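You operate a simulated robot arm through the tools that you are given. There is no shell and no other tool. Be economical: measure what you need, move in short steps, check, and stop when the job is done.

The job below is to be done with a simulated two-armed robot. You get a single attempt, and the scene is never put back.

JOB
Shut the right bench drawer. Shut the left bench drawer. Open the left locker door, fetch the white cloth from the shelf of the narrow bench and set it on the left locker shelf and shut the door again. Take the bottom plate that says "21" from the rack shelf of job 427 and put it on top of the yellow tape roll. Take the lid off the jar and lay it down on the grid of the hot parts rack. Open the mould bench drawer, take the ring gauge labelled "427" from there and leave it on the cart deck and shut the drawer again. Take the wooden stick and put it on the stand top. Any order will do. Set down upright: ring gauge, wooden stick.

It is judged by the outcome, as a careful person would: the job done as asked, and still so three seconds after it is handed in. It fails if anything else is knocked over, pushed out of place, dropped, spilled or broken. A push-on lid holds only when it is set on centred and level and pressed home; a screw cap is set on level and turned clockwise until tight. Flat cloth is picked up by pressing the open fingertips on it (5 to 10 N) and closing them slowly along it; thin cloth reads only 2 to 8 mm in the jaws.

ROBOT AND FRAMES
Two 7-joint arms with two-finger parallel grippers on one trunk, on a base that drives. Base frame: it is fixed to the floor where the robot stands at the start and does not move with it; the origin is under the middle of the robot, x ahead of it, y to its left, z up. Readings come in m, rad, newtons and seconds.
The left shoulder is at the start at [0.06, 0.189, 1.128], the right one opposite. With the tool pointing down near the work surface each hand reaches from about 0.1 to 0.46 m from the robot's upright axis, wherever it stands, measured 20 degrees to its own side. Places, roughly: bottom plate [0.5, 2, 0.75]; cart deck [-1.3, 3.5, 0.8]; cloth [-0.5, 1.25, 0.5]; jar [-0.25, 2.5, 0.75]; left bench drawer [0.7, 0.4, 0.8]; left locker door [1.3, 0.9, 0.9]; left locker shelf (26x41 cm) [1.46, 0.76, 1.48]; mould bench drawer [-0.5, 2.9, 0.8]; right bench drawer [0.5, -0.1, 0.8]; ring gauge [-0.5, 3, 0.75]; stand top (29x17 cm) [-0.64, -1.8, 0.84]; wooden stick (5x5x18 cm) [-0.5, 3.1, 1]; yellow tape roll (12x12x5 cm) [-4.1, 3.4, 1.3]. Payload 3.43 kg a hand.
The TCP of each hand is the grasp point between the finger pads, 0.03 m short of the fingertips. In the tool frame z runs along the fingers and y along their closing line. The gripper opens to 0.094 m. The fingers are 0.028 m wide and 0.01 m thick; the gripper's body (0.05 by 0.096 m) begins 0.055 m behind the TCP.
Orientation is that of the tool frame in the base frame, as a unit quaternion [w, x, y, z]. With the fingers straight down and closing along the base's y, the tool's x points along the base's -x, its y along +y and its z along -z.

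CONTROLS
- The arms move only by the tool send_rows. It takes "left_commands", "right_commands" or both (then of equal length, played together; a hand with none holds still); each is a list of rows, each an object (a shift or turn left out is 0, a gripper value left out holds the last) with "turn": the turn, a rotation vector about the tool's x, y, z in rad, a list of three; "linear": the shift along the tool's x, y, z in m, a list of three; "gripper": the closure, from 0 (fully open) to 1 (shut). In form: [{"turn": [wx, wy, wz], "linear": [tx, ty, tz], "gripper": gripper}, ...]. A call has 1 to 12 rows; each row shifts and turns the commanded pose from where the row before left it, along the tool's axes as they then stand. Each row takes 0.2 s and may step no farther than 0.05 m and 0.15 rad from the row before; otherwise, or with a gripper value out of range, the whole call is refused. Where a pose cannot be reached the arm comes as near as it can. A force on the tool above 40 N (or 10 N above the force at the start of the call, whichever is more), or a blocked arm, ends the call early, and 0.2 s more pass. The fingers move at their own pace (about 0.153 m/s each) and stop on an object; they squeeze with about 37 N. The grip force told is the motor's: it shows also when the fingers shut on nothing. Time passes only in rows, and 0.2 s behind the last, so rows that do not move let the fingers close. The reply holds the time, the measured pose of the TCP, the force on the tool along the base axes, the opening and the grip force, in the units named above and with some noise, with the torque about the TCP (base axes, N m) and any sound that the robot's microphone picked up.
- Cameras (640 x 400 px; columns grow to the right, rows downward): "scene" is now at [0.0027, 0.0065, 1.6589]; the picture's right is [0.14, -0.99, 0.00], its down [-0.88, -0.12, -0.45] and it looks along [0.45, 0.06, -0.89] (base axes); focal length 254 px, centre (320, 200). "left" rides on the left gripper at [0.076, -0.014, -0.102] in its tool frame; the picture's right is [0.18, 0.98, 0.00], its down [-0.75, 0.14, -0.64] and it looks along [-0.63, 0.12, 0.77] (tool axes); focal length 243 px, centre (320, 200). "right" rides on the right gripper at [0.076, 0.014, -0.103] in its tool frame; the picture's right is [-0.18, 0.98, 0.00], its down [-0.75, -0.14, -0.64] and it looks along [-0.63, -0.12, 0.77] (tool axes); focal length 243 px, centre (320, 200). There is no depth. A picture from a camera that has moved, and an enlarged one, comes with that camera's place and axes in the base frame and with its lens.
- grab_frame(camera): a new picture of that camera. The clock stands still meanwhile.
- slide_trunk(by): slides the trunk up (or, below 0, down) by that many m; the arms and the scene camera ride with it, the base frame stays. It gives what a move gives, with no picture.
- roll_base(legs): drives the robot by 1 to 6 legs, each [ahead, left, turn to the left] in m, m and rad, along the robot's own axes; the way and the turn of a leg run together, so that a leg with both is an arc; at most 1.5 m and 3.142 rad a leg. The arms and the cameras ride along, it lands a little off, and it stops where it bumps. It gives what a move gives.
- turn_head(pan, tilt): turns the head with the scene camera to pan (to the left, within 1.501 rad either way) and tilt (down, from -0.506 to 1.204), counted from straight ahead of the robot. It gives what a move gives.
- close_up(camera, box): a new picture of the part [left, top, right, bottom] of that camera's present view, enlarged. The clock stands still meanwhile.
- finish_job(): hands the job in; it is judged then, once.

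Work in short steps. Places have to be worked out from the pictures, the camera data and where the tool is seen: move nearer, look again, correct. Check each grasp and each placing, and mend what went wrong. You have 217 turns and 212 pictures in all, those below and enlarged ones among them. Open the grippers and draw the arms clear of the work before you hand the job in, unless the task says otherwise.

The tools are called after "Call:" as name(argument=value, ...) on one line, values as JSON. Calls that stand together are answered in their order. send_rows: Moves the arms, as the interface text tells. Its arguments: {"type":"object","properties":{"left_commands":{"type":"array","items":{"type":"object","properties":{"turn":{"type":"array","items":{"type":"number"}},"linear":{"type":"array","items":{"type":"number"}},"gripper":{"type":"number"}}}},"right_commands":{"type":"array","items":{"type":"object","properties":{"turn":{"type":"array","items":{"type":"number"}},"linear":{"type":"array","items":{"type":"number"}},"gripper":{"type":"number"}}}}},"required":[]} The other tools are called the same way: slide_trunk (by) slides the trunk up or down; roll_base (legs) drives the base; turn_head (pan, tilt) turns the head that bears the scene camera; grab_frame (camera) takes a picture; close_up (camera, box) takes an enlarged picture of a part of a camera's view; finish_job () hands the job in.

At the start:

```text
time: 0.0
left_position: [0.3104, 0.311, 1.0437]
left_ee_rot: [0.0, 0.0, 1.0, 0.0]
left_ft_force: [-1.1, -0.4, 0.7]
left_torque: [0.0, 0.02, -0.02]
left_gripper_width: 0.0939
left_gripper_force: 0.1
right_position: [0.3471, -0.0335, 1.0726]
right_ee_rot: [0.0, 0.0, 1.0, 0.0]
right_ft_force: [-0.4, -0.7, -0.6]
right_torque: [-0.02, 0.01, 0.01]
right_gripper_width: 0.0942
right_gripper_force: 0.0
trunk travel left (down, up): [-0.8, 0.19]
robot x, y, heading: [-0.0001, -0.0039, -0.002]
head pan, tilt: [0.136, 1.1]
```

scene: 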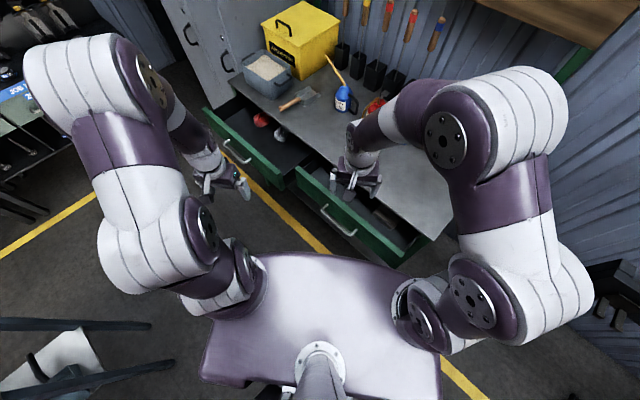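
right: 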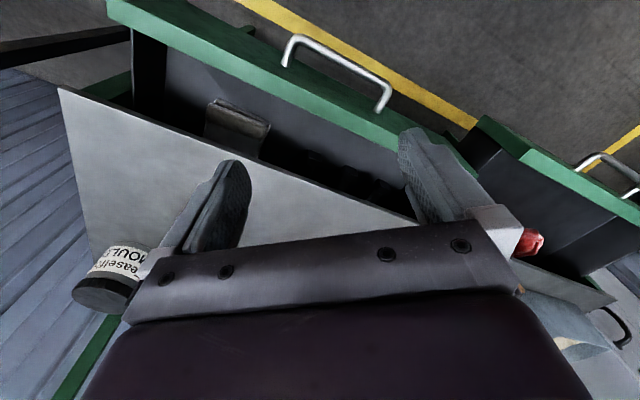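
left: 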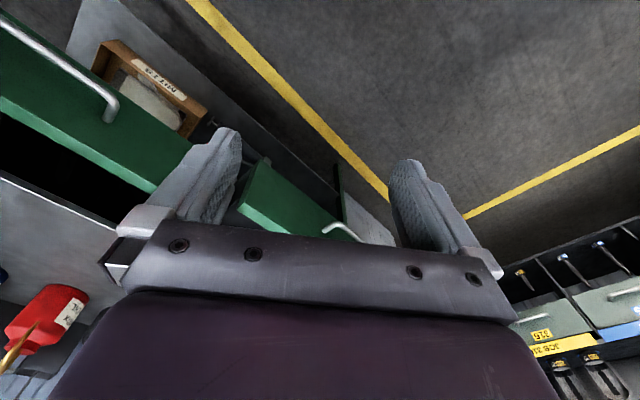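

I'll look around first: the head goes to a shallower tilt in several directions.

Call:
turn_head(pan=0.0, tilt=0.6)

Call:
grab_frame(camera="scene")

Call:
turn_head(pan=1.4, tilt=0.4)

Call:
grab_frame(camera="scene")

```text
time: 0.9
left_position: [0.3109, 0.31, 1.0429]
left_ee_rot: [0.0, 0.0, 1.0, 0.0]
left_ft_force: [-0.8, 0.2, 0.2]
left_torque: [0.03, -0.01, 0.01]
left_gripper_width: 0.0941
left_gripper_force: 0.0
right_position: [0.3466, -0.0342, 1.0723]
right_ee_rot: [0.0, 0.0, 1.0, 0.001]
right_ft_force: [-0.2, 0.2, -0.8]
right_torque: [-0.01, -0.02, 0.01]
right_gripper_width: 0.0939
right_gripper_force: 0.2
trunk travel left (down, up): [-0.8, 0.19]
robot x, y, heading: [-0.0004, 0.0002, -0.001]
head pan, tilt: [0.0, 0.6]
```

```text
208 pictures are left
camera scene: at [0.0285, -0.0021, 1.6974], right [0.0, -1.0, 0.0], down [-0.57, 0.0, -0.82], along [0.82, 0.0, -0.57], focal length 254 px, centre (320, 200)
```

scene: 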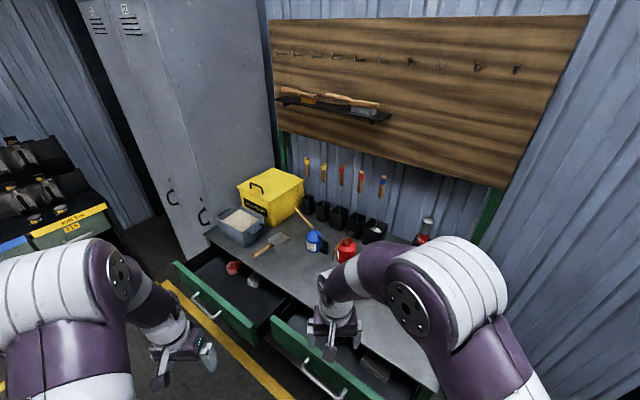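

```text
time: 2.5
left_position: [0.3097, 0.311, 1.0443]
left_ee_rot: [0.001, 0.0, 1.0, 0.0]
left_ft_force: [-0.3, 0.0, 0.6]
left_torque: [-0.02, 0.02, 0.04]
left_gripper_width: 0.0939
left_gripper_force: 0.1
right_position: [0.3477, -0.0343, 1.072]
right_ee_rot: [0.0, 0.0, 1.0, 0.0]
right_ft_force: [-0.2, 0.2, -1.3]
right_torque: [-0.01, 0.02, 0.01]
right_gripper_width: 0.0939
right_gripper_force: 0.0
trunk travel left (down, up): [-0.8, 0.19]
robot x, y, heading: [0.0049, -0.0007, 0.0]
head pan, tilt: [1.4, 0.4]
```

```text
207 pictures are left
camera scene: at [-0.0441, 0.0892, 1.7157], right [0.99, -0.17, 0.0], down [-0.07, -0.38, -0.92], along [0.16, 0.91, -0.39], focal length 254 px, centre (320, 200)
```

scene: 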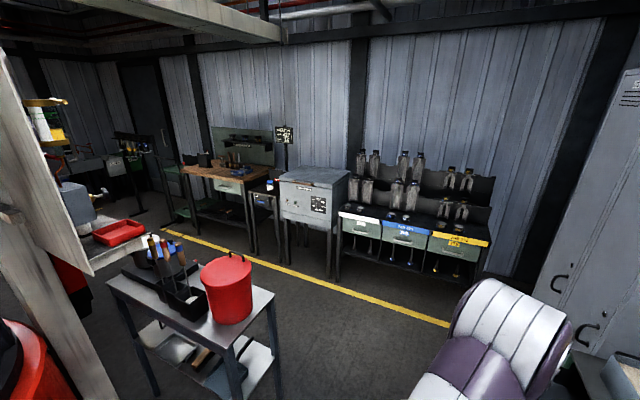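

The bench runs about 30° across my heading. I'll back off a little, turn to face it, and slide left so the two drawers lie either side of me.

Call:
roll_base(legs=[[-0.1, 0, 0], [0, 0, -0.5], [0, 0.4, 0]])

Call:
turn_head(pan=0.0, tilt=1.1)

Call:
grab_frame(camera="scene")

```text
time: 7.1
left_position: [0.5117, 0.4776, 1.043]
left_ee_rot: [0.0, 0.245, 0.969, 0.0]
left_ft_force: [0.3, 0.3, 0.2]
left_torque: [-0.02, 0.02, 0.0]
left_gripper_width: 0.094
left_gripper_force: 0.2
right_position: [0.3814, 0.1578, 1.0723]
right_ee_rot: [0.0, 0.246, 0.969, 0.0]
right_ft_force: [0.9, -0.7, -0.2]
right_torque: [0.01, 0.0, -0.02]
right_gripper_width: 0.0941
right_gripper_force: 0.1
trunk travel left (down, up): [-0.8, 0.19]
robot x, y, heading: [0.0911, 0.3541, -0.492]
head pan, tilt: [1.4, 0.4]
```

```text
time: 8.7
left_position: [0.5116, 0.479, 1.0434]
left_ee_rot: [0.0, 0.246, 0.969, 0.0]
left_ft_force: [-0.2, -0.5, 0.3]
left_torque: [0.03, 0.02, -0.01]
left_gripper_width: 0.0941
left_gripper_force: 0.1
right_position: [0.3804, 0.1587, 1.0725]
right_ee_rot: [0.0, 0.245, 0.97, 0.001]
right_ft_force: [0.0, 0.4, -0.4]
right_torque: [0.01, -0.03, 0.02]
right_gripper_width: 0.0938
right_gripper_force: 0.1
trunk travel left (down, up): [-0.8, 0.19]
robot x, y, heading: [0.0905, 0.3534, -0.498]
head pan, tilt: [0.0, 1.1]
```

```text
206 pictures are left
camera scene: at [0.0942, 0.3487, 1.6589], right [-0.47, -0.88, 0.0], down [-0.78, 0.42, -0.45], along [0.4, -0.22, -0.89], focal length 254 px, centre (320, 200)
```

scene: 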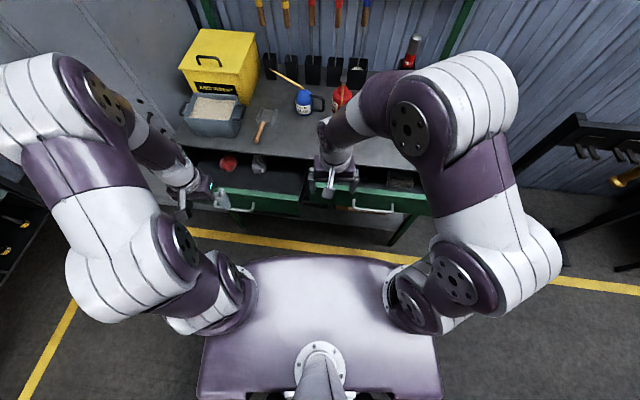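

Facing the bench now. I check both hand views for the height of the drawer fronts.

Call:
grab_frame(camera="right")

Call:
grab_frame(camera="left")

```text
205 pictures are left
camera right: at [0.3213, 0.2062, 1.1752], right [0.63, 0.78, 0.0], down [0.6, -0.48, 0.64], along [0.5, -0.4, -0.77], focal length 243 px, centre (320, 200)
```

right: 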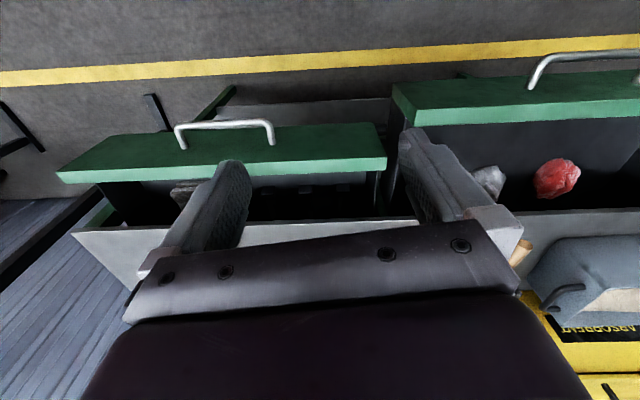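

```text
204 pictures are left
camera left: at [0.4383, 0.5016, 1.1451], right [0.31, 0.95, 0.0], down [0.73, -0.23, 0.64], along [0.61, -0.2, -0.77], focal length 243 px, centre (320, 200)
```

left: 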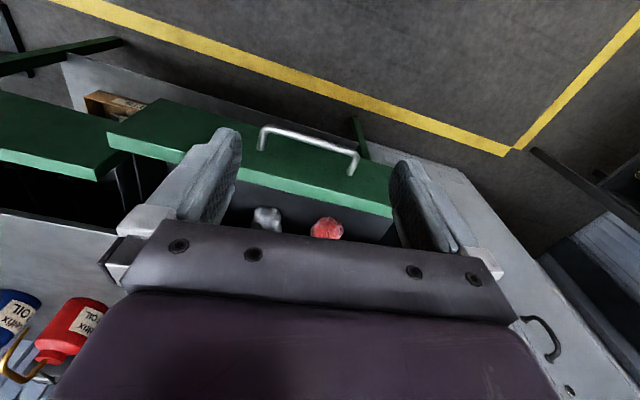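

Triangulating puts the right handle at about (0.34, −0.01, 0.82), i.e. 0.39 m ahead of me. I bring both closed hands down just in front of the two handles.

Call:
send_rows(right_commands=[{"linear": [0.01, -0.04, 0], "gripper": 1}, {"linear": [0.01, -0.04, 0]}, {"linear": [0, -0.04, 0]}, {"linear": [0, -0.04, 0]}, {"linear": [0, 0, 0.05]}, {"linear": [0, 0, 0.05]}, {"linear": [0, 0, 0.05]}, {"linear": [0, 0, 0.05]}, {"linear": [0, 0, 0.05]}], left_commands=[{"linear": [-0.01, 0.02, 0], "gripper": 1}, {"linear": [-0.01, 0.013, 0]}, {"linear": [0, 0, 0]}, {"linear": [0, 0, 0]}, {"linear": [0, 0, 0.05]}, {"linear": [0, 0, 0.05]}, {"linear": [0, 0, 0.05]}, {"linear": [0, 0, 0.05]}, {"linear": [0, 0, 0.022]}])

Call:
grab_frame(camera="scene")

Call:
grab_frame(camera="right")

```text
time: 10.7
left_position: [0.5456, 0.4979, 0.8226]
left_ee_rot: [0.0, 0.245, 0.97, 0.0]
left_ft_force: [0.8, -0.4, 0.2]
left_torque: [0.02, 0.02, -0.02]
left_gripper_width: 0.0001
left_gripper_force: 33.0
right_position: [0.2881, 0.0251, 0.8227]
right_ee_rot: [-0.002, 0.246, 0.969, 0.001]
right_ft_force: [1.0, 0.4, 0.5]
right_torque: [0.0, 0.0, 0.0]
right_gripper_width: 0.0
right_gripper_force: 33.3
trunk travel left (down, up): [-0.8, 0.19]
robot x, y, heading: [0.0941, 0.3549, -0.497]
head pan, tilt: [0.0, 1.1]
```

```text
203 pictures are left
camera scene: at [0.0949, 0.3476, 1.659], right [-0.48, -0.88, 0.0], down [-0.78, 0.42, -0.45], along [0.4, -0.22, -0.89], focal length 254 px, centre (320, 200)
```

scene: 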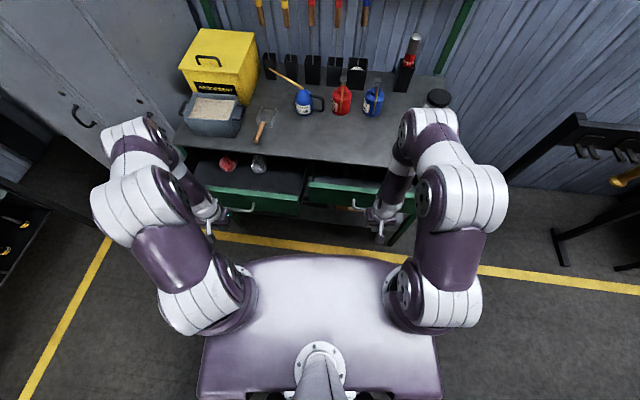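

```text
202 pictures are left
camera right: at [0.2281, 0.0738, 0.9256], right [0.63, 0.78, 0.0], down [0.6, -0.48, 0.64], along [0.5, -0.4, -0.77], focal length 243 px, centre (320, 200)
```

right: 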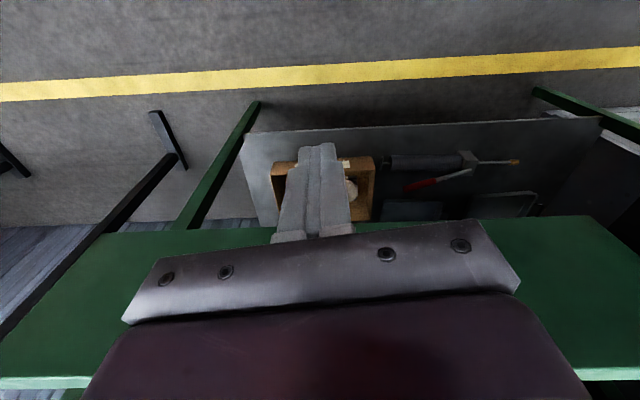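

Both hands are in front of the fronts. I shift the left one 4 cm in toward the handle, then push both forward slowly.

Call:
send_rows(right_commands=[{"linear": [-0.02, 0, 0]}, {"linear": [-0.02, 0, 0]}, {"linear": [-0.02, 0, 0]}, {"linear": [-0.02, 0, 0]}, {"linear": [-0.02, 0, 0]}, {"linear": [-0.02, 0, 0]}, {"linear": [-0.015, 0, 0]}], left_commands=[{"linear": [0, -0.04, 0]}, {"linear": [-0.02, 0, 0]}, {"linear": [-0.02, 0, 0]}, {"linear": [-0.02, 0, 0]}, {"linear": [-0.02, 0, 0]}, {"linear": [-0.02, 0, 0]}, {"linear": [-0.02, 0, 0]}])

Call:
grab_frame(camera="scene")

```text
time: 12.3
left_position: [0.6338, 0.4053, 0.8207]
left_ee_rot: [0.0, 0.246, 0.969, 0.0]
left_ft_force: [0.4, 0.8, 0.4]
left_torque: [0.0, -0.01, 0.0]
left_gripper_width: 0.0
left_gripper_force: 32.8
right_position: [0.4072, -0.0387, 0.8216]
right_ee_rot: [0.0, 0.245, 0.969, 0.0]
right_ft_force: [0.3, 0.5, -0.1]
right_torque: [-0.01, -0.01, -0.01]
right_gripper_width: 0.0001
right_gripper_force: 33.0
trunk travel left (down, up): [-0.8, 0.19]
robot x, y, heading: [0.0914, 0.3531, -0.493]
head pan, tilt: [0.0, 1.1]
```

```text
201 pictures are left
camera scene: at [0.0956, 0.3482, 1.6589], right [-0.48, -0.88, 0.0], down [-0.78, 0.42, -0.45], along [0.4, -0.22, -0.89], focal length 254 px, centre (320, 200)
```

scene: 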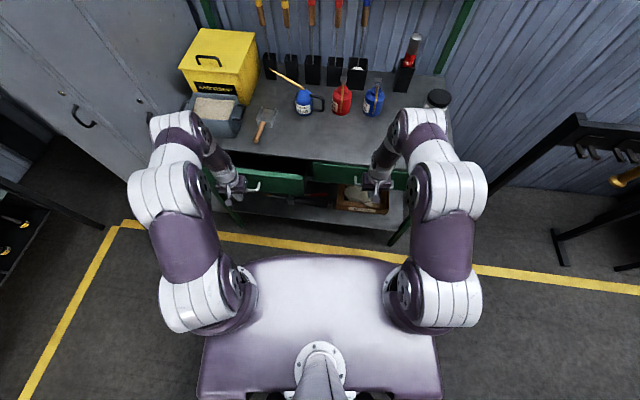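

Both drawers are moving in without resistance; I keep pushing.

Call:
send_rows(right_commands=[{"linear": [-0.015, 0, 0]}, {"linear": [-0.015, 0, 0]}, {"linear": [-0.015, 0, 0]}, {"linear": [-0.015, 0, 0]}, {"linear": [-0.015, 0, 0]}], left_commands=[{"linear": [-0.015, 0, 0]}, {"linear": [-0.015, 0, 0]}, {"linear": [-0.015, 0, 0]}, {"linear": [-0.015, 0, 0]}, {"linear": [-0.015, 0, 0]}])

Call:
grab_frame(camera="scene")

```text
time: 12.9
left_position: [0.658, 0.3918, 0.821]
left_ee_rot: [0.001, 0.247, 0.969, 0.0]
left_ft_force: [0.1, -1.0, 0.6]
left_torque: [0.04, 0.02, -0.03]
left_gripper_width: 0.0
left_gripper_force: 32.9
right_position: [0.4203, -0.0464, 0.8192]
right_ee_rot: [-0.015, 0.246, 0.969, 0.005]
right_ft_force: [-18.9, 14.2, 14.7]
right_torque: [-1.65, -2.04, -0.19]
right_gripper_width: 0.0
right_gripper_force: 33.2
trunk travel left (down, up): [-0.8, 0.19]
robot x, y, heading: [0.0937, 0.3562, -0.495]
head pan, tilt: [0.0, 1.1]
stopped in row 3 (right hand): the force on the tool passed its limit at 44 N (the readings are from after the stop); the commanded pose is now the measured one
```

```text
200 pictures are left
camera scene: at [0.0926, 0.3504, 1.659], right [-0.48, -0.88, 0.0], down [-0.78, 0.42, -0.45], along [0.4, -0.22, -0.89], focal length 254 px, centre (320, 200)
```

scene: 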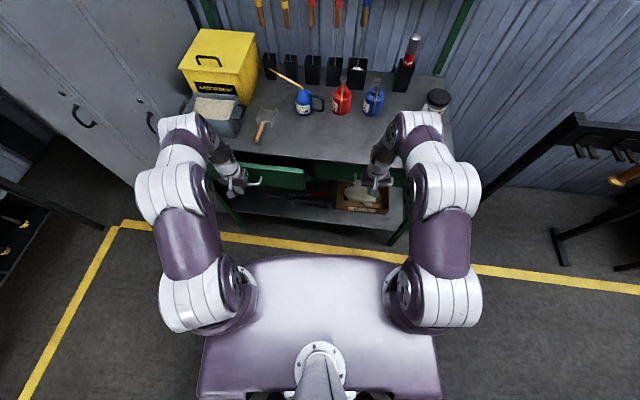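

The right drawer seems home (44 N). I retract the right hand and continue the left alone.

Call:
send_rows(right_commands=[{"linear": [0.03, 0, 0]}, {"linear": [0.03, 0, 0]}, {"linear": [0.03, 0, 0]}, {"linear": [0.03, 0, 0]}, {"linear": [0.0, 0, 0]}, {"linear": [0, 0, 0]}], left_commands=[{"linear": [-0.015, 0, 0]}, {"linear": [-0.015, 0, 0]}, {"linear": [-0.015, 0, 0]}, {"linear": [-0.015, 0, 0]}, {"linear": [-0.015, 0, 0]}, {"linear": [-0.015, 0, 0]}])

Call:
grab_frame(camera="scene")

Call:
grab_frame(camera="right")

```text
time: 14.2
left_position: [0.7159, 0.361, 0.8173]
left_ee_rot: [-0.014, 0.245, 0.969, 0.0]
left_ft_force: [-17.5, 9.5, 11.9]
left_torque: [-0.4, -0.25, -0.27]
left_gripper_width: 0.0
left_gripper_force: 33.5
right_position: [0.3181, 0.0097, 0.8211]
right_ee_rot: [-0.011, 0.245, 0.969, 0.003]
right_ft_force: [0.4, -0.2, -0.4]
right_torque: [0.0, 0.03, -0.01]
right_gripper_width: 0.0
right_gripper_force: 33.8
trunk travel left (down, up): [-0.8, 0.19]
robot x, y, heading: [0.0914, 0.3564, -0.497]
head pan, tilt: [0.0, 1.1]
stopped in row 6 (left hand): the force on the tool passed its limit at 41 N (the readings are from after the stop); the commanded pose is now the measured one
```

```text
199 pictures are left
camera scene: at [0.0923, 0.3497, 1.659], right [-0.47, -0.88, 0.0], down [-0.78, 0.42, -0.45], along [0.4, -0.22, -0.89], focal length 254 px, centre (320, 200)
```

scene: 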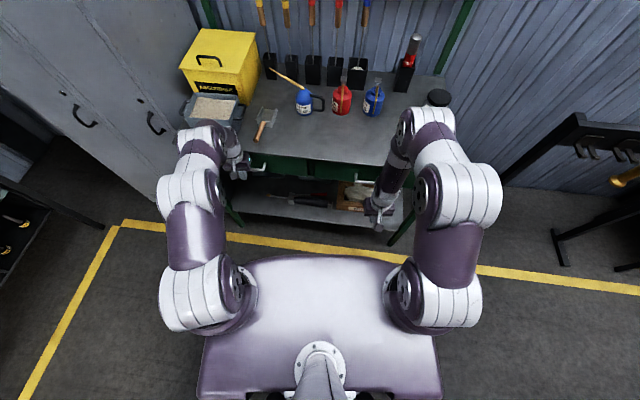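

```text
198 pictures are left
camera right: at [0.2601, 0.0576, 0.926], right [0.63, 0.78, 0.0], down [0.61, -0.49, 0.62], along [0.48, -0.4, -0.78], focal length 243 px, centre (320, 200)
```

right: 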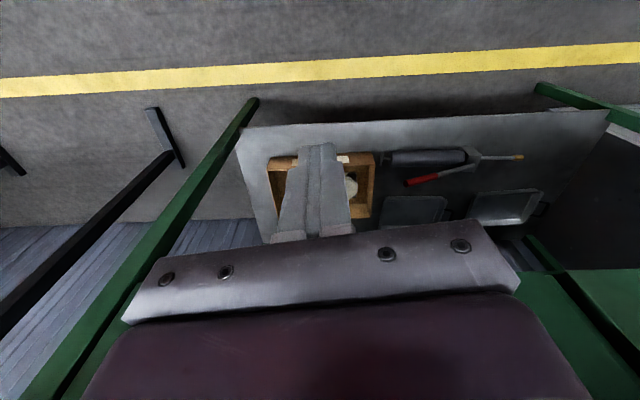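

Both stopped. I draw the hands back and up and look at the drawer fronts.

Call:
send_rows(right_commands=[{"linear": [0.03, 0, 0]}, {"linear": [0.03, -0.02, -0.05]}, {"linear": [0, -0.04, -0.05]}, {"linear": [0, -0.04, -0.05]}], left_commands=[{"linear": [0.05, 0, 0]}, {"linear": [0.05, 0.02, 0]}, {"linear": [0.05, 0.02, 0]}, {"linear": [0.04, 0, 0]}])

Call:
turn_head(pan=0.0, tilt=0.9)

Call:
close_up(camera="scene", box=[160, 80, 480, 280])

```text
refused: row 2 steps farther than a row can; nothing moved
```

```text
time: 14.9
left_position: [0.7179, 0.3611, 0.8167]
left_ee_rot: [-0.011, 0.246, 0.969, 0.001]
left_ft_force: [-18.8, 11.6, -7.3]
left_torque: [0.04, -0.09, -0.23]
left_gripper_width: 0.0004
left_gripper_force: 33.1
right_position: [0.3174, 0.0117, 0.8211]
right_ee_rot: [-0.01, 0.245, 0.969, 0.003]
right_ft_force: [0.3, -0.8, -0.7]
right_torque: [0.01, -0.02, -0.01]
right_gripper_width: 0.0002
right_gripper_force: 32.9
trunk travel left (down, up): [-0.8, 0.19]
robot x, y, heading: [0.0936, 0.3566, -0.497]
head pan, tilt: [0.0, 0.901]
```

```text
2.00 times, centred on (320, 180) of scene
camera zoom: at [0.1023, 0.3455, 1.6725], right [-0.47, -0.88, 0.0], down [-0.69, 0.37, -0.62], along [0.55, -0.3, -0.78], focal length 509 px, centre (320, 240)
```

zoom: 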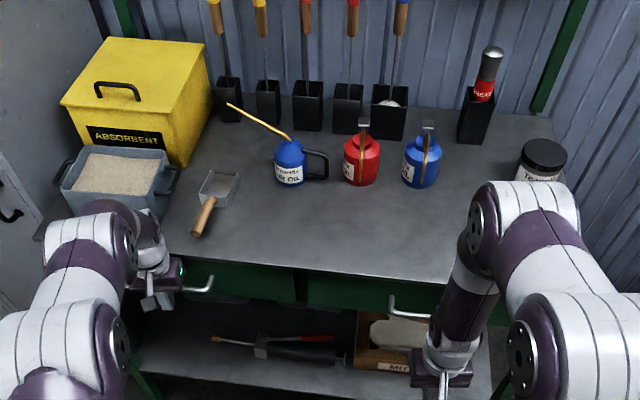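

Both fronts look flush. I retract the hands and check again.

Call:
send_rows(right_commands=[{"linear": [0.03, 0, 0]}, {"linear": [0.03, 0, 0]}, {"linear": [0, -0.03, -0.03]}, {"linear": [0, -0.03, -0.03]}], left_commands=[{"linear": [0.05, 0, 0]}, {"linear": [0.05, 0, 0]}, {"linear": [0.045, 0.02, 0]}, {"linear": [0.04, 0.02, 0]}])

Call:
close_up(camera="scene", box=[160, 80, 480, 280])

Call:
grab_frame(camera="left")

```text
time: 15.9
left_position: [0.5751, 0.4812, 0.8202]
left_ee_rot: [-0.008, 0.246, 0.969, 0.0]
left_ft_force: [-0.2, -0.1, 0.1]
left_torque: [0.0, 0.0, -0.01]
left_gripper_width: 0.0001
left_gripper_force: 33.1
right_position: [0.2363, -0.0142, 0.8833]
right_ee_rot: [-0.011, 0.245, 0.969, 0.003]
right_ft_force: [-0.1, -0.1, 0.4]
right_torque: [0.02, 0.01, 0.01]
right_gripper_width: 0.0003
right_gripper_force: 32.8
trunk travel left (down, up): [-0.8, 0.19]
robot x, y, heading: [0.0908, 0.352, -0.497]
head pan, tilt: [0.0, 0.901]
```

```text
2.00 times, centred on (320, 180) of scene
camera zoom: at [0.1022, 0.3446, 1.6727], right [-0.48, -0.88, 0.0], down [-0.69, 0.37, -0.62], along [0.55, -0.3, -0.78], focal length 509 px, centre (320, 240)
```

zoom: 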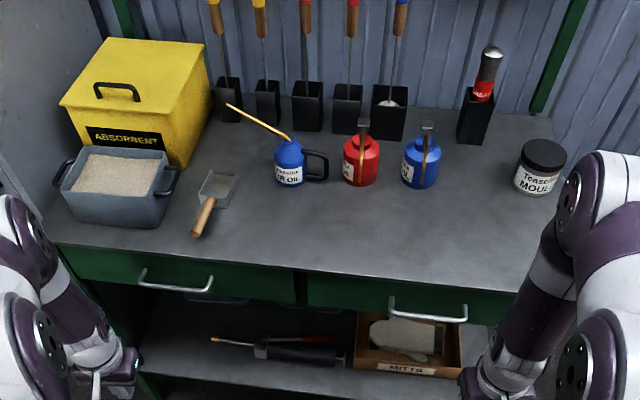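

```text
195 pictures are left
camera left: at [0.5041, 0.5044, 0.9235], right [0.31, 0.95, 0.0], down [0.74, -0.24, 0.63], along [0.6, -0.19, -0.78], focal length 243 px, centre (320, 200)
```

left: 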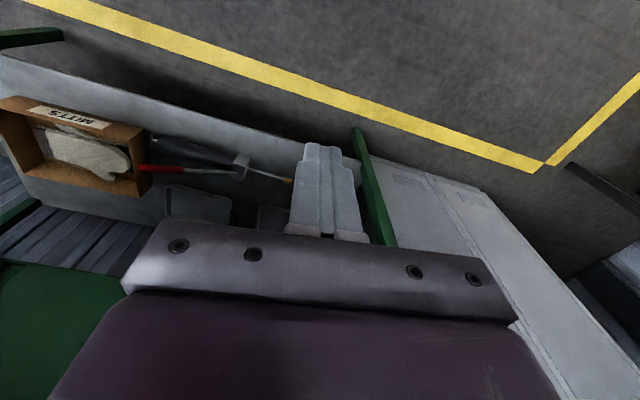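

Both drawers are shut. Next the lockers: I raise the hands out of the way and slide left along the bench line to face the locker doors.

Call:
roll_base(legs=[[0, 0.7, 0]])

Call:
turn_head(pan=0.2, tilt=0.4)

Call:
grab_frame(camera="scene")

```text
time: 19.8
left_position: [0.9128, 1.099, 0.8191]
left_ee_rot: [-0.01, 0.247, 0.969, 0.001]
left_ft_force: [0.3, -1.0, -0.2]
left_torque: [0.01, 0.0, 0.02]
left_gripper_width: 0.0
left_gripper_force: 32.6
right_position: [0.572, 0.6033, 0.8819]
right_ee_rot: [-0.012, 0.247, 0.969, 0.003]
right_ft_force: [0.1, -0.5, -0.4]
right_torque: [-0.01, 0.0, 0.0]
right_gripper_width: 0.0
right_gripper_force: 33.3
trunk travel left (down, up): [-0.8, 0.19]
robot x, y, heading: [0.4227, 0.9724, -0.492]
head pan, tilt: [0.0, 0.901]
```

```text
time: 20.7
left_position: [0.9124, 1.0985, 0.8195]
left_ee_rot: [-0.01, 0.247, 0.969, 0.0]
left_ft_force: [-0.4, -0.8, -0.3]
left_torque: [0.02, 0.01, -0.02]
left_gripper_width: 0.0
left_gripper_force: 33.3
right_position: [0.5722, 0.6046, 0.8819]
right_ee_rot: [-0.011, 0.247, 0.969, 0.003]
right_ft_force: [-0.2, -0.7, 0.2]
right_torque: [0.02, -0.01, 0.02]
right_gripper_width: 0.0
right_gripper_force: 32.9
trunk travel left (down, up): [-0.8, 0.19]
robot x, y, heading: [0.4258, 0.9709, -0.5]
head pan, tilt: [0.201, 0.4]
```

```text
194 pictures are left
camera scene: at [0.4621, 0.9707, 1.7156], right [-0.29, -0.96, 0.0], down [-0.37, 0.11, -0.92], along [0.88, -0.27, -0.39], focal length 254 px, centre (320, 200)
```

scene: 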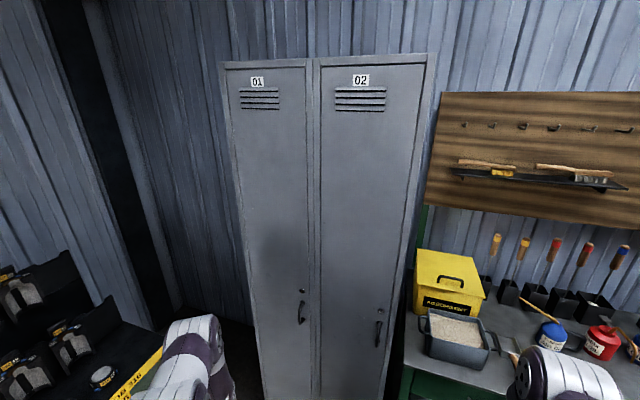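

Locker 01 (left) has its pull handle on the right edge at about (1.19, 0.825, 0.925), hinge on the left. I swing the left hand to point forward at handle height.

Call:
send_rows(left_commands=[{"turn": [0, -0.15, 0], "linear": [-0.014, -0.01, -0.011], "gripper": 0}, {"turn": [0, -0.15, 0], "linear": [-0.0155, -0.01, -0.0088]}, {"turn": [0, -0.15, 0], "linear": [-0.0166, -0.01, -0.0064]}, {"turn": [0, -0.15, 0], "linear": [-0.0174, -0.01, -0.0038]}, {"turn": [0, -0.15, 0], "linear": [-0.0178, -0.01, -0.0012]}, {"turn": [0, -0.15, 0], "linear": [-0.0177, -0.01, 0.0015]}, {"turn": [0, -0.15, 0], "linear": [-0.0173, -0.01, 0.0041]}, {"turn": [0, -0.15, 0], "linear": [-0.0165, -0.01, 0.0067]}, {"turn": [0, -0.15, 0], "linear": [-0.0153, -0.01, 0.0091]}, {"turn": [0, -0.15, 0], "linear": [-0.0138, -0.01, 0.0113]}, {"turn": [0, -0.071, 0], "linear": [-0.011, -0.008, 0.014]}])

Call:
grab_frame(camera="left")

Call:
turn_head(pan=0.2, tilt=0.7)

Call:
grab_frame(camera="scene")

```text
time: 23.1
left_position: [1.0913, 0.9131, 0.9317]
left_ee_rot: [0.652, 0.176, 0.716, -0.176]
left_ft_force: [0.1, 0.2, 0.0]
left_torque: [-0.01, 0.0, -0.04]
left_gripper_width: 0.0941
left_gripper_force: 0.1
left hand out of reach, approached as far as the arm can: row 3, 7, 8, 9, 10, 11
right_position: [0.5719, 0.6029, 0.8818]
right_ee_rot: [-0.012, 0.247, 0.969, 0.003]
right_ft_force: [0.6, -0.3, -0.3]
right_torque: [0.01, 0.0, 0.03]
right_gripper_width: 0.0
right_gripper_force: 33.0
trunk travel left (down, up): [-0.8, 0.19]
robot x, y, heading: [0.429, 0.9749, -0.499]
head pan, tilt: [0.201, 0.4]
```

```text
193 pictures are left
camera left: at [0.9893, 0.951, 0.865], right [0.46, 0.86, -0.2], down [-0.42, 0.42, 0.8], along [0.78, -0.28, 0.56], focal length 243 px, centre (320, 200)
```

left: 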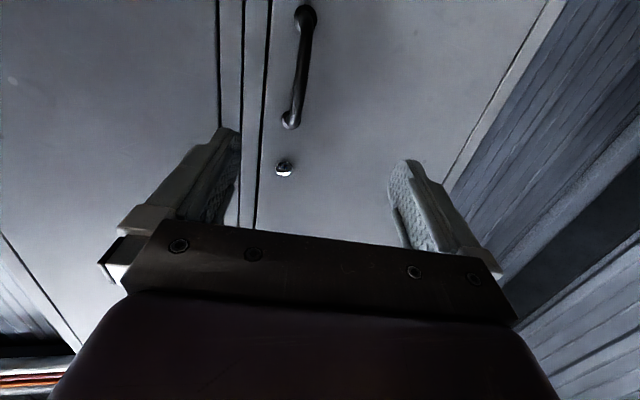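

```text
time: 23.9
left_position: [1.0916, 0.9143, 0.9317]
left_ee_rot: [0.652, 0.176, 0.716, -0.176]
left_ft_force: [-0.2, 0.6, -0.1]
left_torque: [0.01, 0.01, -0.01]
left_gripper_width: 0.094
left_gripper_force: 0.0
right_position: [0.5723, 0.6033, 0.882]
right_ee_rot: [-0.012, 0.247, 0.969, 0.003]
right_ft_force: [0.7, -0.2, -0.5]
right_torque: [0.0, -0.02, -0.03]
right_gripper_width: 0.0
right_gripper_force: 32.9
trunk travel left (down, up): [-0.8, 0.19]
robot x, y, heading: [0.4252, 0.9678, -0.493]
head pan, tilt: [0.201, 0.7]
```

```text
192 pictures are left
camera scene: at [0.4549, 0.9734, 1.6889], right [-0.29, -0.96, 0.0], down [-0.62, 0.19, -0.77], along [0.73, -0.22, -0.64], focal length 254 px, centre (320, 200)
```

scene: 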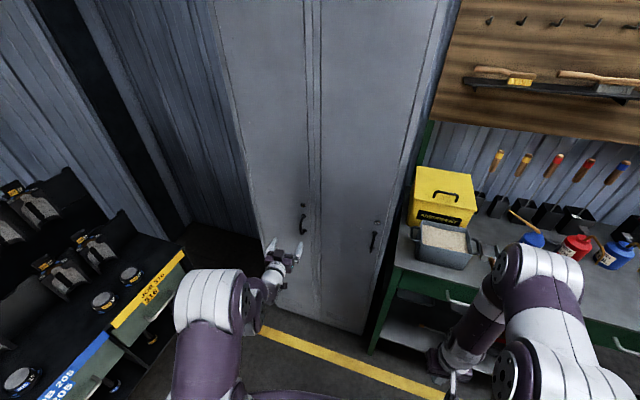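

Handle triangulates to about (1.25, 0.80, 0.905). I line the open fingers up with it and drive the base forward most of the gap.

Call:
send_rows(left_commands=[{"linear": [0.025, -0.022, 0]}, {"linear": [0, 0, 0]}])

Call:
roll_base(legs=[[0.13, 0, 0]])

Call:
grab_frame(camera="left")

Call:
close_up(camera="scene", box=[200, 150, 420, 288])

```text
time: 24.5
left_position: [1.0958, 0.9047, 0.9145]
left_ee_rot: [0.649, 0.181, 0.717, -0.18]
left_ft_force: [0.0, -0.6, 0.0]
left_torque: [0.0, 0.04, 0.0]
left_gripper_width: 0.0938
left_gripper_force: 0.1
left hand out of reach, approached as far as the arm can: row 1
right_position: [0.5725, 0.6036, 0.8819]
right_ee_rot: [-0.01, 0.247, 0.969, 0.003]
right_ft_force: [-0.8, 0.0, 0.7]
right_torque: [0.01, 0.03, 0.0]
right_gripper_width: 0.0
right_gripper_force: 32.7
trunk travel left (down, up): [-0.8, 0.19]
robot x, y, heading: [0.4274, 0.9701, -0.497]
head pan, tilt: [0.201, 0.7]
```

```text
time: 25.8
left_position: [1.1982, 0.8491, 0.9138]
left_ee_rot: [0.65, 0.18, 0.715, -0.182]
left_ft_force: [-1.0, -0.2, 0.3]
left_torque: [0.0, 0.0, 0.01]
left_gripper_width: 0.0938
left_gripper_force: 0.0
right_position: [0.6771, 0.5466, 0.8828]
right_ee_rot: [-0.012, 0.246, 0.969, 0.002]
right_ft_force: [-0.8, -0.7, -0.3]
right_torque: [0.01, 0.0, 0.03]
right_gripper_width: 0.0002
right_gripper_force: 32.8
trunk travel left (down, up): [-0.8, 0.19]
robot x, y, heading: [0.5301, 0.9111, -0.495]
head pan, tilt: [0.201, 0.7]
stopped in leg 1: the force on the tool passed its limit at 112 N (the readings are from after the stop); the commanded pose is now the measured one
```

```text
191 pictures are left
camera left: at [1.0959, 0.8884, 0.8466], right [0.47, 0.86, -0.21], down [-0.42, 0.43, 0.8], along [0.78, -0.29, 0.56], focal length 243 px, centre (320, 200)
```

left: 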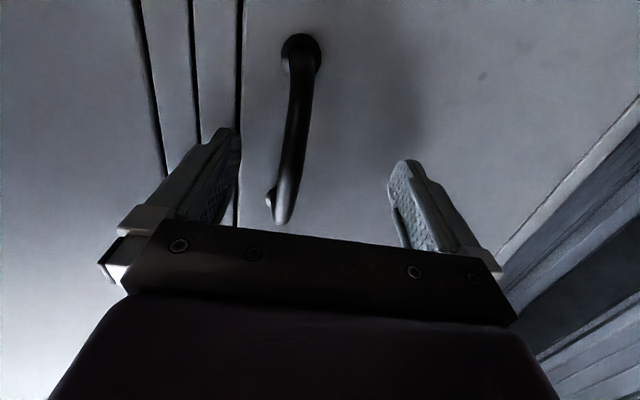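

```text
2.90 times, centred on (310, 219) of scene
camera zoom: at [0.5595, 0.9163, 1.6888], right [-0.29, -0.96, 0.0], down [-0.62, 0.19, -0.76], along [0.73, -0.22, -0.64], focal length 738 px, centre (349, 145)
```

zoom: 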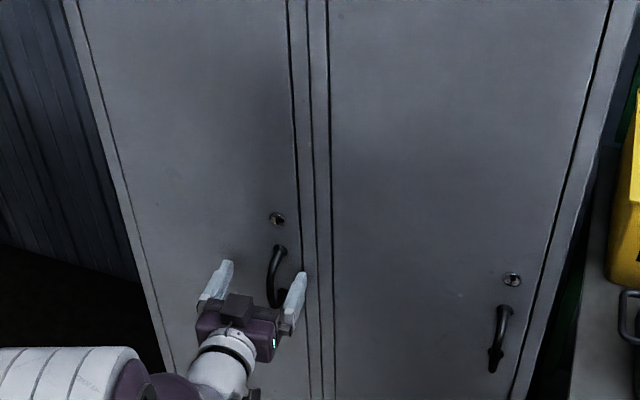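

Fingertips met the door face (n≈0.675) with the handle between the fingers, slightly right of centre. I ease off 6 mm, shift right 15 mm, and close on the handle.

Call:
send_rows(left_commands=[{"linear": [0, 0, -0.008]}, {"linear": [0, -0.013, 0]}, {"gripper": 0.5}, {"gripper": 1}, {"gripper": 1}, {"gripper": 1}])

Call:
grab_frame(camera="left")

```text
time: 26.8
left_position: [1.1907, 0.8325, 0.9178]
left_ee_rot: [0.647, 0.194, 0.713, -0.19]
left_ft_force: [-15.0, -14.5, 7.2]
left_torque: [0.56, -0.89, 0.16]
left_gripper_width: 0.0162
left_gripper_force: 36.5
left hand out of reach, approached as far as the arm can: row 1, 2
right_position: [0.675, 0.5455, 0.8827]
right_ee_rot: [-0.01, 0.248, 0.969, 0.004]
right_ft_force: [0.2, 0.5, -0.3]
right_torque: [-0.05, 0.05, 0.0]
right_gripper_width: 0.0
right_gripper_force: 32.9
trunk travel left (down, up): [-0.8, 0.19]
robot x, y, heading: [0.5272, 0.9139, -0.499]
head pan, tilt: [0.201, 0.7]
stopped in row 4 (left hand): the force on the tool passed its limit at 48 N (the readings are from after the stop); the commanded pose is now the measured one
```

```text
189 pictures are left
camera left: at [1.0906, 0.8766, 0.85], right [0.5, 0.84, -0.2], down [-0.4, 0.43, 0.81], along [0.77, -0.32, 0.55], focal length 243 px, centre (320, 200)
```

left: 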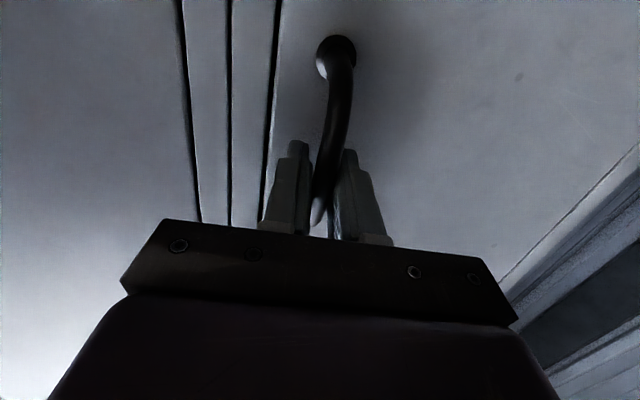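

Handle gripped (16 mm). I pull the door along its arc: small backward steps with matching yaw (radius ≈0.21 m).

Call:
send_rows(left_commands=[{"turn": [0.03, 0, 0], "linear": [0, 0, -0.01]}, {"turn": [0.07, 0, 0], "linear": [0, 0, -0.015]}, {"turn": [0.07, 0, 0], "linear": [0, 0, -0.015]}, {"turn": [0.07, 0, 0], "linear": [0, 0, -0.015]}, {"turn": [0.07, 0, 0], "linear": [0, 0, -0.015]}])

Call:
grab_frame(camera="scene")

```text
time: 27.4
left_position: [1.1845, 0.8381, 0.9179]
left_ee_rot: [0.619, 0.226, 0.719, -0.223]
left_ft_force: [6.6, 1.0, -15.5]
left_torque: [0.44, -1.02, -0.43]
left_gripper_width: 0.016
left_gripper_force: 45.0
left hand out of reach, approached as far as the arm can: row 1, 2, 3
right_position: [0.6774, 0.547, 0.8815]
right_ee_rot: [-0.012, 0.248, 0.969, 0.003]
right_ft_force: [-0.8, -0.2, 0.1]
right_torque: [0.01, -0.01, -0.03]
right_gripper_width: 0.0
right_gripper_force: 32.9
trunk travel left (down, up): [-0.8, 0.19]
robot x, y, heading: [0.526, 0.9167, -0.499]
head pan, tilt: [0.201, 0.7]
stopped in row 3 (left hand): the force on the tool passed its limit at 50 N (the readings are from after the stop); the commanded pose is now the measured one
```

```text
188 pictures are left
camera scene: at [0.5619, 0.9171, 1.6888], right [-0.29, -0.96, 0.0], down [-0.62, 0.19, -0.76], along [0.73, -0.23, -0.65], focal length 254 px, centre (320, 200)
```

scene: 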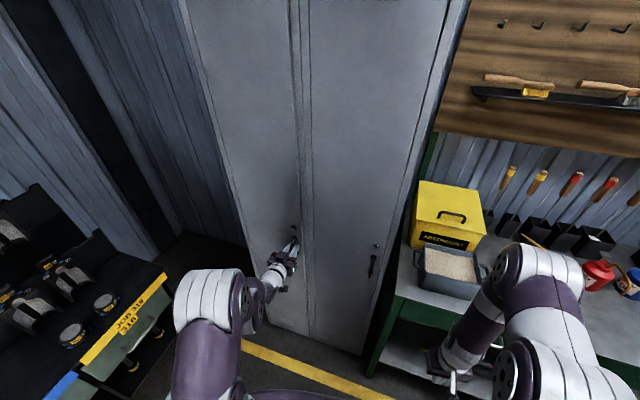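

The arm is at full stretch, so the pull is distorted. I'll let go, draw the hand back, and bring the base closer for a better pose.

Call:
send_rows(left_commands=[{"gripper": 0}, {"gripper": 0}, {"linear": [0, 0, -0.04]}, {"linear": [0, 0, -0.04]}, {"linear": [0, 0, -0.04], "turn": [-0.14, 0, 0]}, {"linear": [0, 0, -0.04], "turn": [0, -0.12, 0]}, {"linear": [0, 0, -0.02]}])

Call:
roll_base(legs=[[0.1, 0, 0]])

Call:
grab_frame(camera="left")

Call:
grab_frame(camera="scene")

```text
time: 29.1
left_position: [1.192, 0.8679, 0.9382]
left_ee_rot: [0.648, 0.176, 0.72, -0.173]
left_ft_force: [-0.1, 0.6, 0.1]
left_torque: [0.0, -0.04, -0.03]
left_gripper_width: 0.094
left_gripper_force: 0.0
left hand out of reach, approached as far as the arm can: row 3, 4, 5, 6, 7
right_position: [0.6756, 0.5464, 0.8816]
right_ee_rot: [-0.011, 0.248, 0.969, 0.003]
right_ft_force: [-0.4, 0.6, -0.6]
right_torque: [0.01, -0.03, -0.01]
right_gripper_width: 0.0
right_gripper_force: 32.8
trunk travel left (down, up): [-0.8, 0.19]
robot x, y, heading: [0.5299, 0.9139, -0.496]
head pan, tilt: [0.201, 0.7]
```

```text
time: 29.9
left_position: [1.2071, 0.8605, 0.9409]
left_ee_rot: [0.654, 0.173, 0.714, -0.178]
left_ft_force: [-25.5, 14.3, 16.2]
left_torque: [-1.19, -0.29, -1.6]
left_gripper_width: 0.0939
left_gripper_force: 0.1
right_position: [0.6973, 0.5357, 0.8836]
right_ee_rot: [-0.007, 0.246, 0.969, 0.003]
right_ft_force: [0.1, 0.5, -0.7]
right_torque: [0.02, -0.04, 0.02]
right_gripper_width: 0.0
right_gripper_force: 33.1
trunk travel left (down, up): [-0.8, 0.19]
robot x, y, heading: [0.5526, 0.9048, -0.497]
head pan, tilt: [0.201, 0.7]
stopped in leg 1: the force on the tool passed its limit at 193 N (the readings are from after the stop); the commanded pose is now the measured one
```

```text
187 pictures are left
camera left: at [1.1042, 0.8975, 0.8731], right [0.46, 0.86, -0.21], down [-0.43, 0.42, 0.8], along [0.78, -0.28, 0.56], focal length 243 px, centre (320, 200)
```

left: 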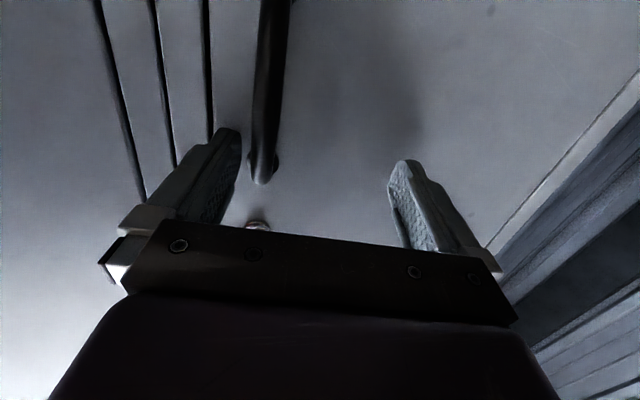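

```text
186 pictures are left
camera scene: at [0.5734, 0.9068, 1.689], right [-0.29, -0.96, 0.0], down [-0.61, 0.19, -0.77], along [0.74, -0.22, -0.64], focal length 254 px, centre (320, 200)
```

scene: 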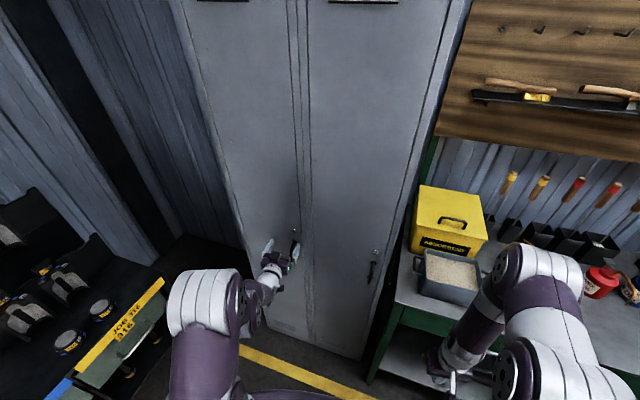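

The forward-level pose is near a joint limit and the hand didn't retract as ordered. I back the base off and pitch the hand ~35° downward, which should give the arm slack.

Call:
roll_base(legs=[[-0.12, 0, 0]])

Call:
send_rows(left_commands=[{"turn": [0, 0.15, 0]}, {"turn": [0, 0.15, 0]}, {"turn": [0, 0.15, 0]}, {"turn": [0, 0.15, 0]}, {"linear": [0, 0, -0.03]}, {"linear": [0, 0, -0.03]}])

Call:
grab_frame(camera="scene")

```text
time: 31.2
left_position: [1.1077, 0.9145, 0.9369]
left_ee_rot: [0.65, 0.176, 0.717, -0.179]
left_ft_force: [0.8, -0.2, 0.5]
left_torque: [-0.01, -0.01, -0.01]
left_gripper_width: 0.094
left_gripper_force: 0.1
right_position: [0.5982, 0.5893, 0.8832]
right_ee_rot: [-0.011, 0.247, 0.969, 0.003]
right_ft_force: [-0.4, -0.2, -0.6]
right_torque: [0.0, -0.01, -0.01]
right_gripper_width: 0.0
right_gripper_force: 33.3
trunk travel left (down, up): [-0.8, 0.19]
robot x, y, heading: [0.4561, 0.9571, -0.496]
head pan, tilt: [0.201, 0.7]
```

```text
time: 32.6
left_position: [1.0665, 0.9366, 0.9736]
left_ee_rot: [0.409, 0.22, 0.877, -0.118]
left_ft_force: [-0.4, 0.6, 0.2]
left_torque: [0.02, -0.04, 0.02]
left_gripper_width: 0.094
left_gripper_force: 0.1
right_position: [0.5968, 0.5886, 0.8822]
right_ee_rot: [-0.011, 0.247, 0.969, 0.003]
right_ft_force: [-0.3, 0.0, 0.7]
right_torque: [0.0, -0.03, -0.02]
right_gripper_width: 0.0
right_gripper_force: 33.0
trunk travel left (down, up): [-0.8, 0.19]
robot x, y, heading: [0.45, 0.9586, -0.499]
head pan, tilt: [0.201, 0.7]
```

```text
185 pictures are left
camera scene: at [0.4789, 0.9595, 1.6888], right [-0.29, -0.96, 0.0], down [-0.62, 0.19, -0.77], along [0.73, -0.22, -0.64], focal length 254 px, centre (320, 200)
```

scene: 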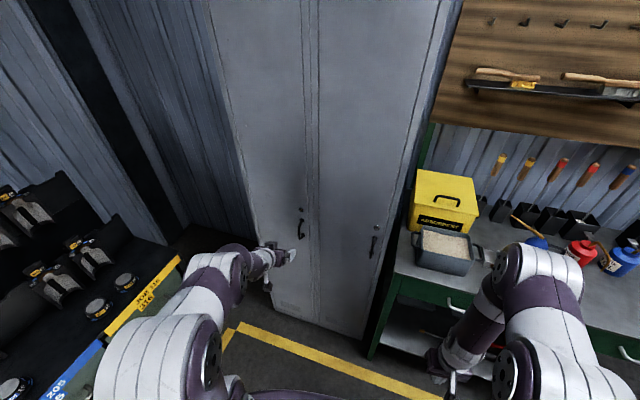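

Now reachable with 40° down pitch. I retract 12 cm and lower to handle height, then drive closer.

Call:
send_rows(left_commands=[{"linear": [0.0254, 0, -0.0309]}, {"linear": [0.0254, 0, -0.0309]}, {"linear": [0.0254, 0, -0.0309]}, {"linear": [0.0212, 0, 0.0175]}, {"linear": [0.0212, -0.01, 0.0175]}, {"linear": [0, -0.015, 0]}])

Call:
roll_base(legs=[[0.15, 0, 0]])

Call:
grab_frame(camera="left")

Call:
grab_frame(camera="scene")

```text
time: 34.0
left_position: [0.9658, 0.9744, 0.9298]
left_ee_rot: [0.407, 0.219, 0.878, -0.123]
left_ft_force: [-0.1, -0.5, 0.4]
left_torque: [0.0, -0.02, 0.02]
left_gripper_width: 0.0941
left_gripper_force: 0.1
left hand out of reach, approached as far as the arm can: row 5, 6
right_position: [0.5969, 0.5899, 0.8832]
right_ee_rot: [-0.011, 0.248, 0.969, 0.003]
right_ft_force: [1.1, 0.8, -0.8]
right_torque: [0.02, 0.0, 0.0]
right_gripper_width: 0.0
right_gripper_force: 33.3
trunk travel left (down, up): [-0.8, 0.19]
robot x, y, heading: [0.4547, 0.9567, -0.497]
head pan, tilt: [0.201, 0.7]
```

```text
time: 35.3
left_position: [1.0993, 0.9016, 0.929]
left_ee_rot: [0.407, 0.221, 0.878, -0.124]
left_ft_force: [-0.5, -0.3, -1.6]
left_torque: [-0.02, 0.0, 0.02]
left_gripper_width: 0.0941
left_gripper_force: 0.1
right_position: [0.7299, 0.5171, 0.881]
right_ee_rot: [-0.011, 0.248, 0.969, 0.003]
right_ft_force: [0.2, 0.0, -0.2]
right_torque: [0.0, 0.03, -0.02]
right_gripper_width: 0.0
right_gripper_force: 33.1
trunk travel left (down, up): [-0.8, 0.19]
robot x, y, heading: [0.585, 0.8849, -0.502]
head pan, tilt: [0.201, 0.7]
```

```text
184 pictures are left
camera left: at [0.9811, 0.9514, 0.9362], right [0.37, 0.91, -0.18], down [0.08, 0.16, 0.98], along [0.92, -0.38, -0.01], focal length 243 px, centre (320, 200)
```

left: 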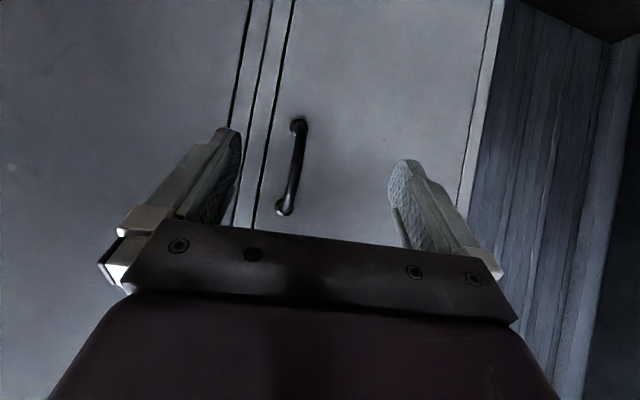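

```text
183 pictures are left
camera scene: at [0.6115, 0.8878, 1.6889], right [-0.29, -0.96, 0.0], down [-0.62, 0.19, -0.77], along [0.73, -0.23, -0.64], focal length 254 px, centre (320, 200)
```

scene: 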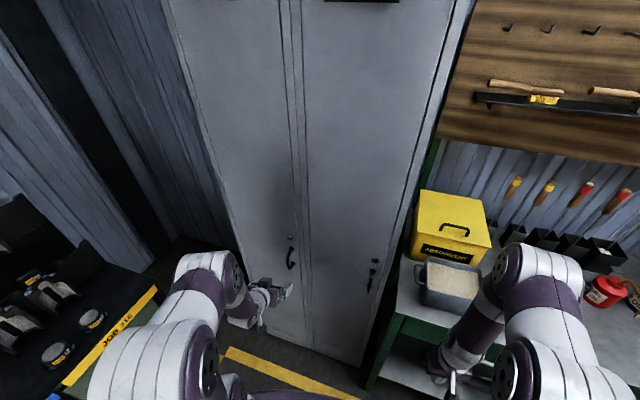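

Handle spans z≈0.86–0.945 at t≈1.30. I advance the left hand 10 cm, lower 2.5 cm and centre it.

Call:
send_rows(left_commands=[{"linear": [-0.0159, -0.004, 0.0193]}, {"linear": [-0.0159, -0.004, 0.0193]}, {"linear": [-0.0159, -0.004, 0.0193]}, {"linear": [-0.014, -0.004, 0.017]}, {"linear": [0.019, 0, 0.016]}, {"linear": [0, 0, 0]}])

Call:
grab_frame(camera="left")

```text
time: 36.7
left_position: [1.1755, 0.8403, 0.9047]
left_ee_rot: [0.408, 0.219, 0.878, -0.123]
left_ft_force: [0.6, 0.1, -0.8]
left_torque: [0.01, 0.04, 0.02]
left_gripper_width: 0.0941
left_gripper_force: 0.0
right_position: [0.7295, 0.5171, 0.8819]
right_ee_rot: [-0.01, 0.248, 0.969, 0.003]
right_ft_force: [-0.6, -0.3, 0.4]
right_torque: [0.0, 0.02, 0.01]
right_gripper_width: 0.0002
right_gripper_force: 32.7
trunk travel left (down, up): [-0.8, 0.19]
robot x, y, heading: [0.5826, 0.8832, -0.496]
head pan, tilt: [0.201, 0.7]
```

```text
182 pictures are left
camera left: at [1.0578, 0.8893, 0.9111], right [0.37, 0.91, -0.18], down [0.08, 0.16, 0.98], along [0.92, -0.38, -0.01], focal length 243 px, centre (320, 200)
```

left: 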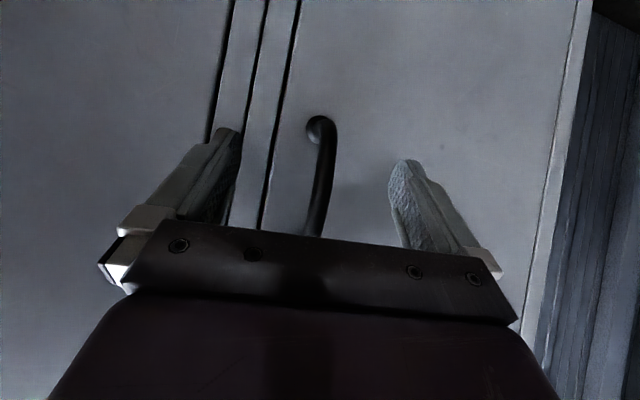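

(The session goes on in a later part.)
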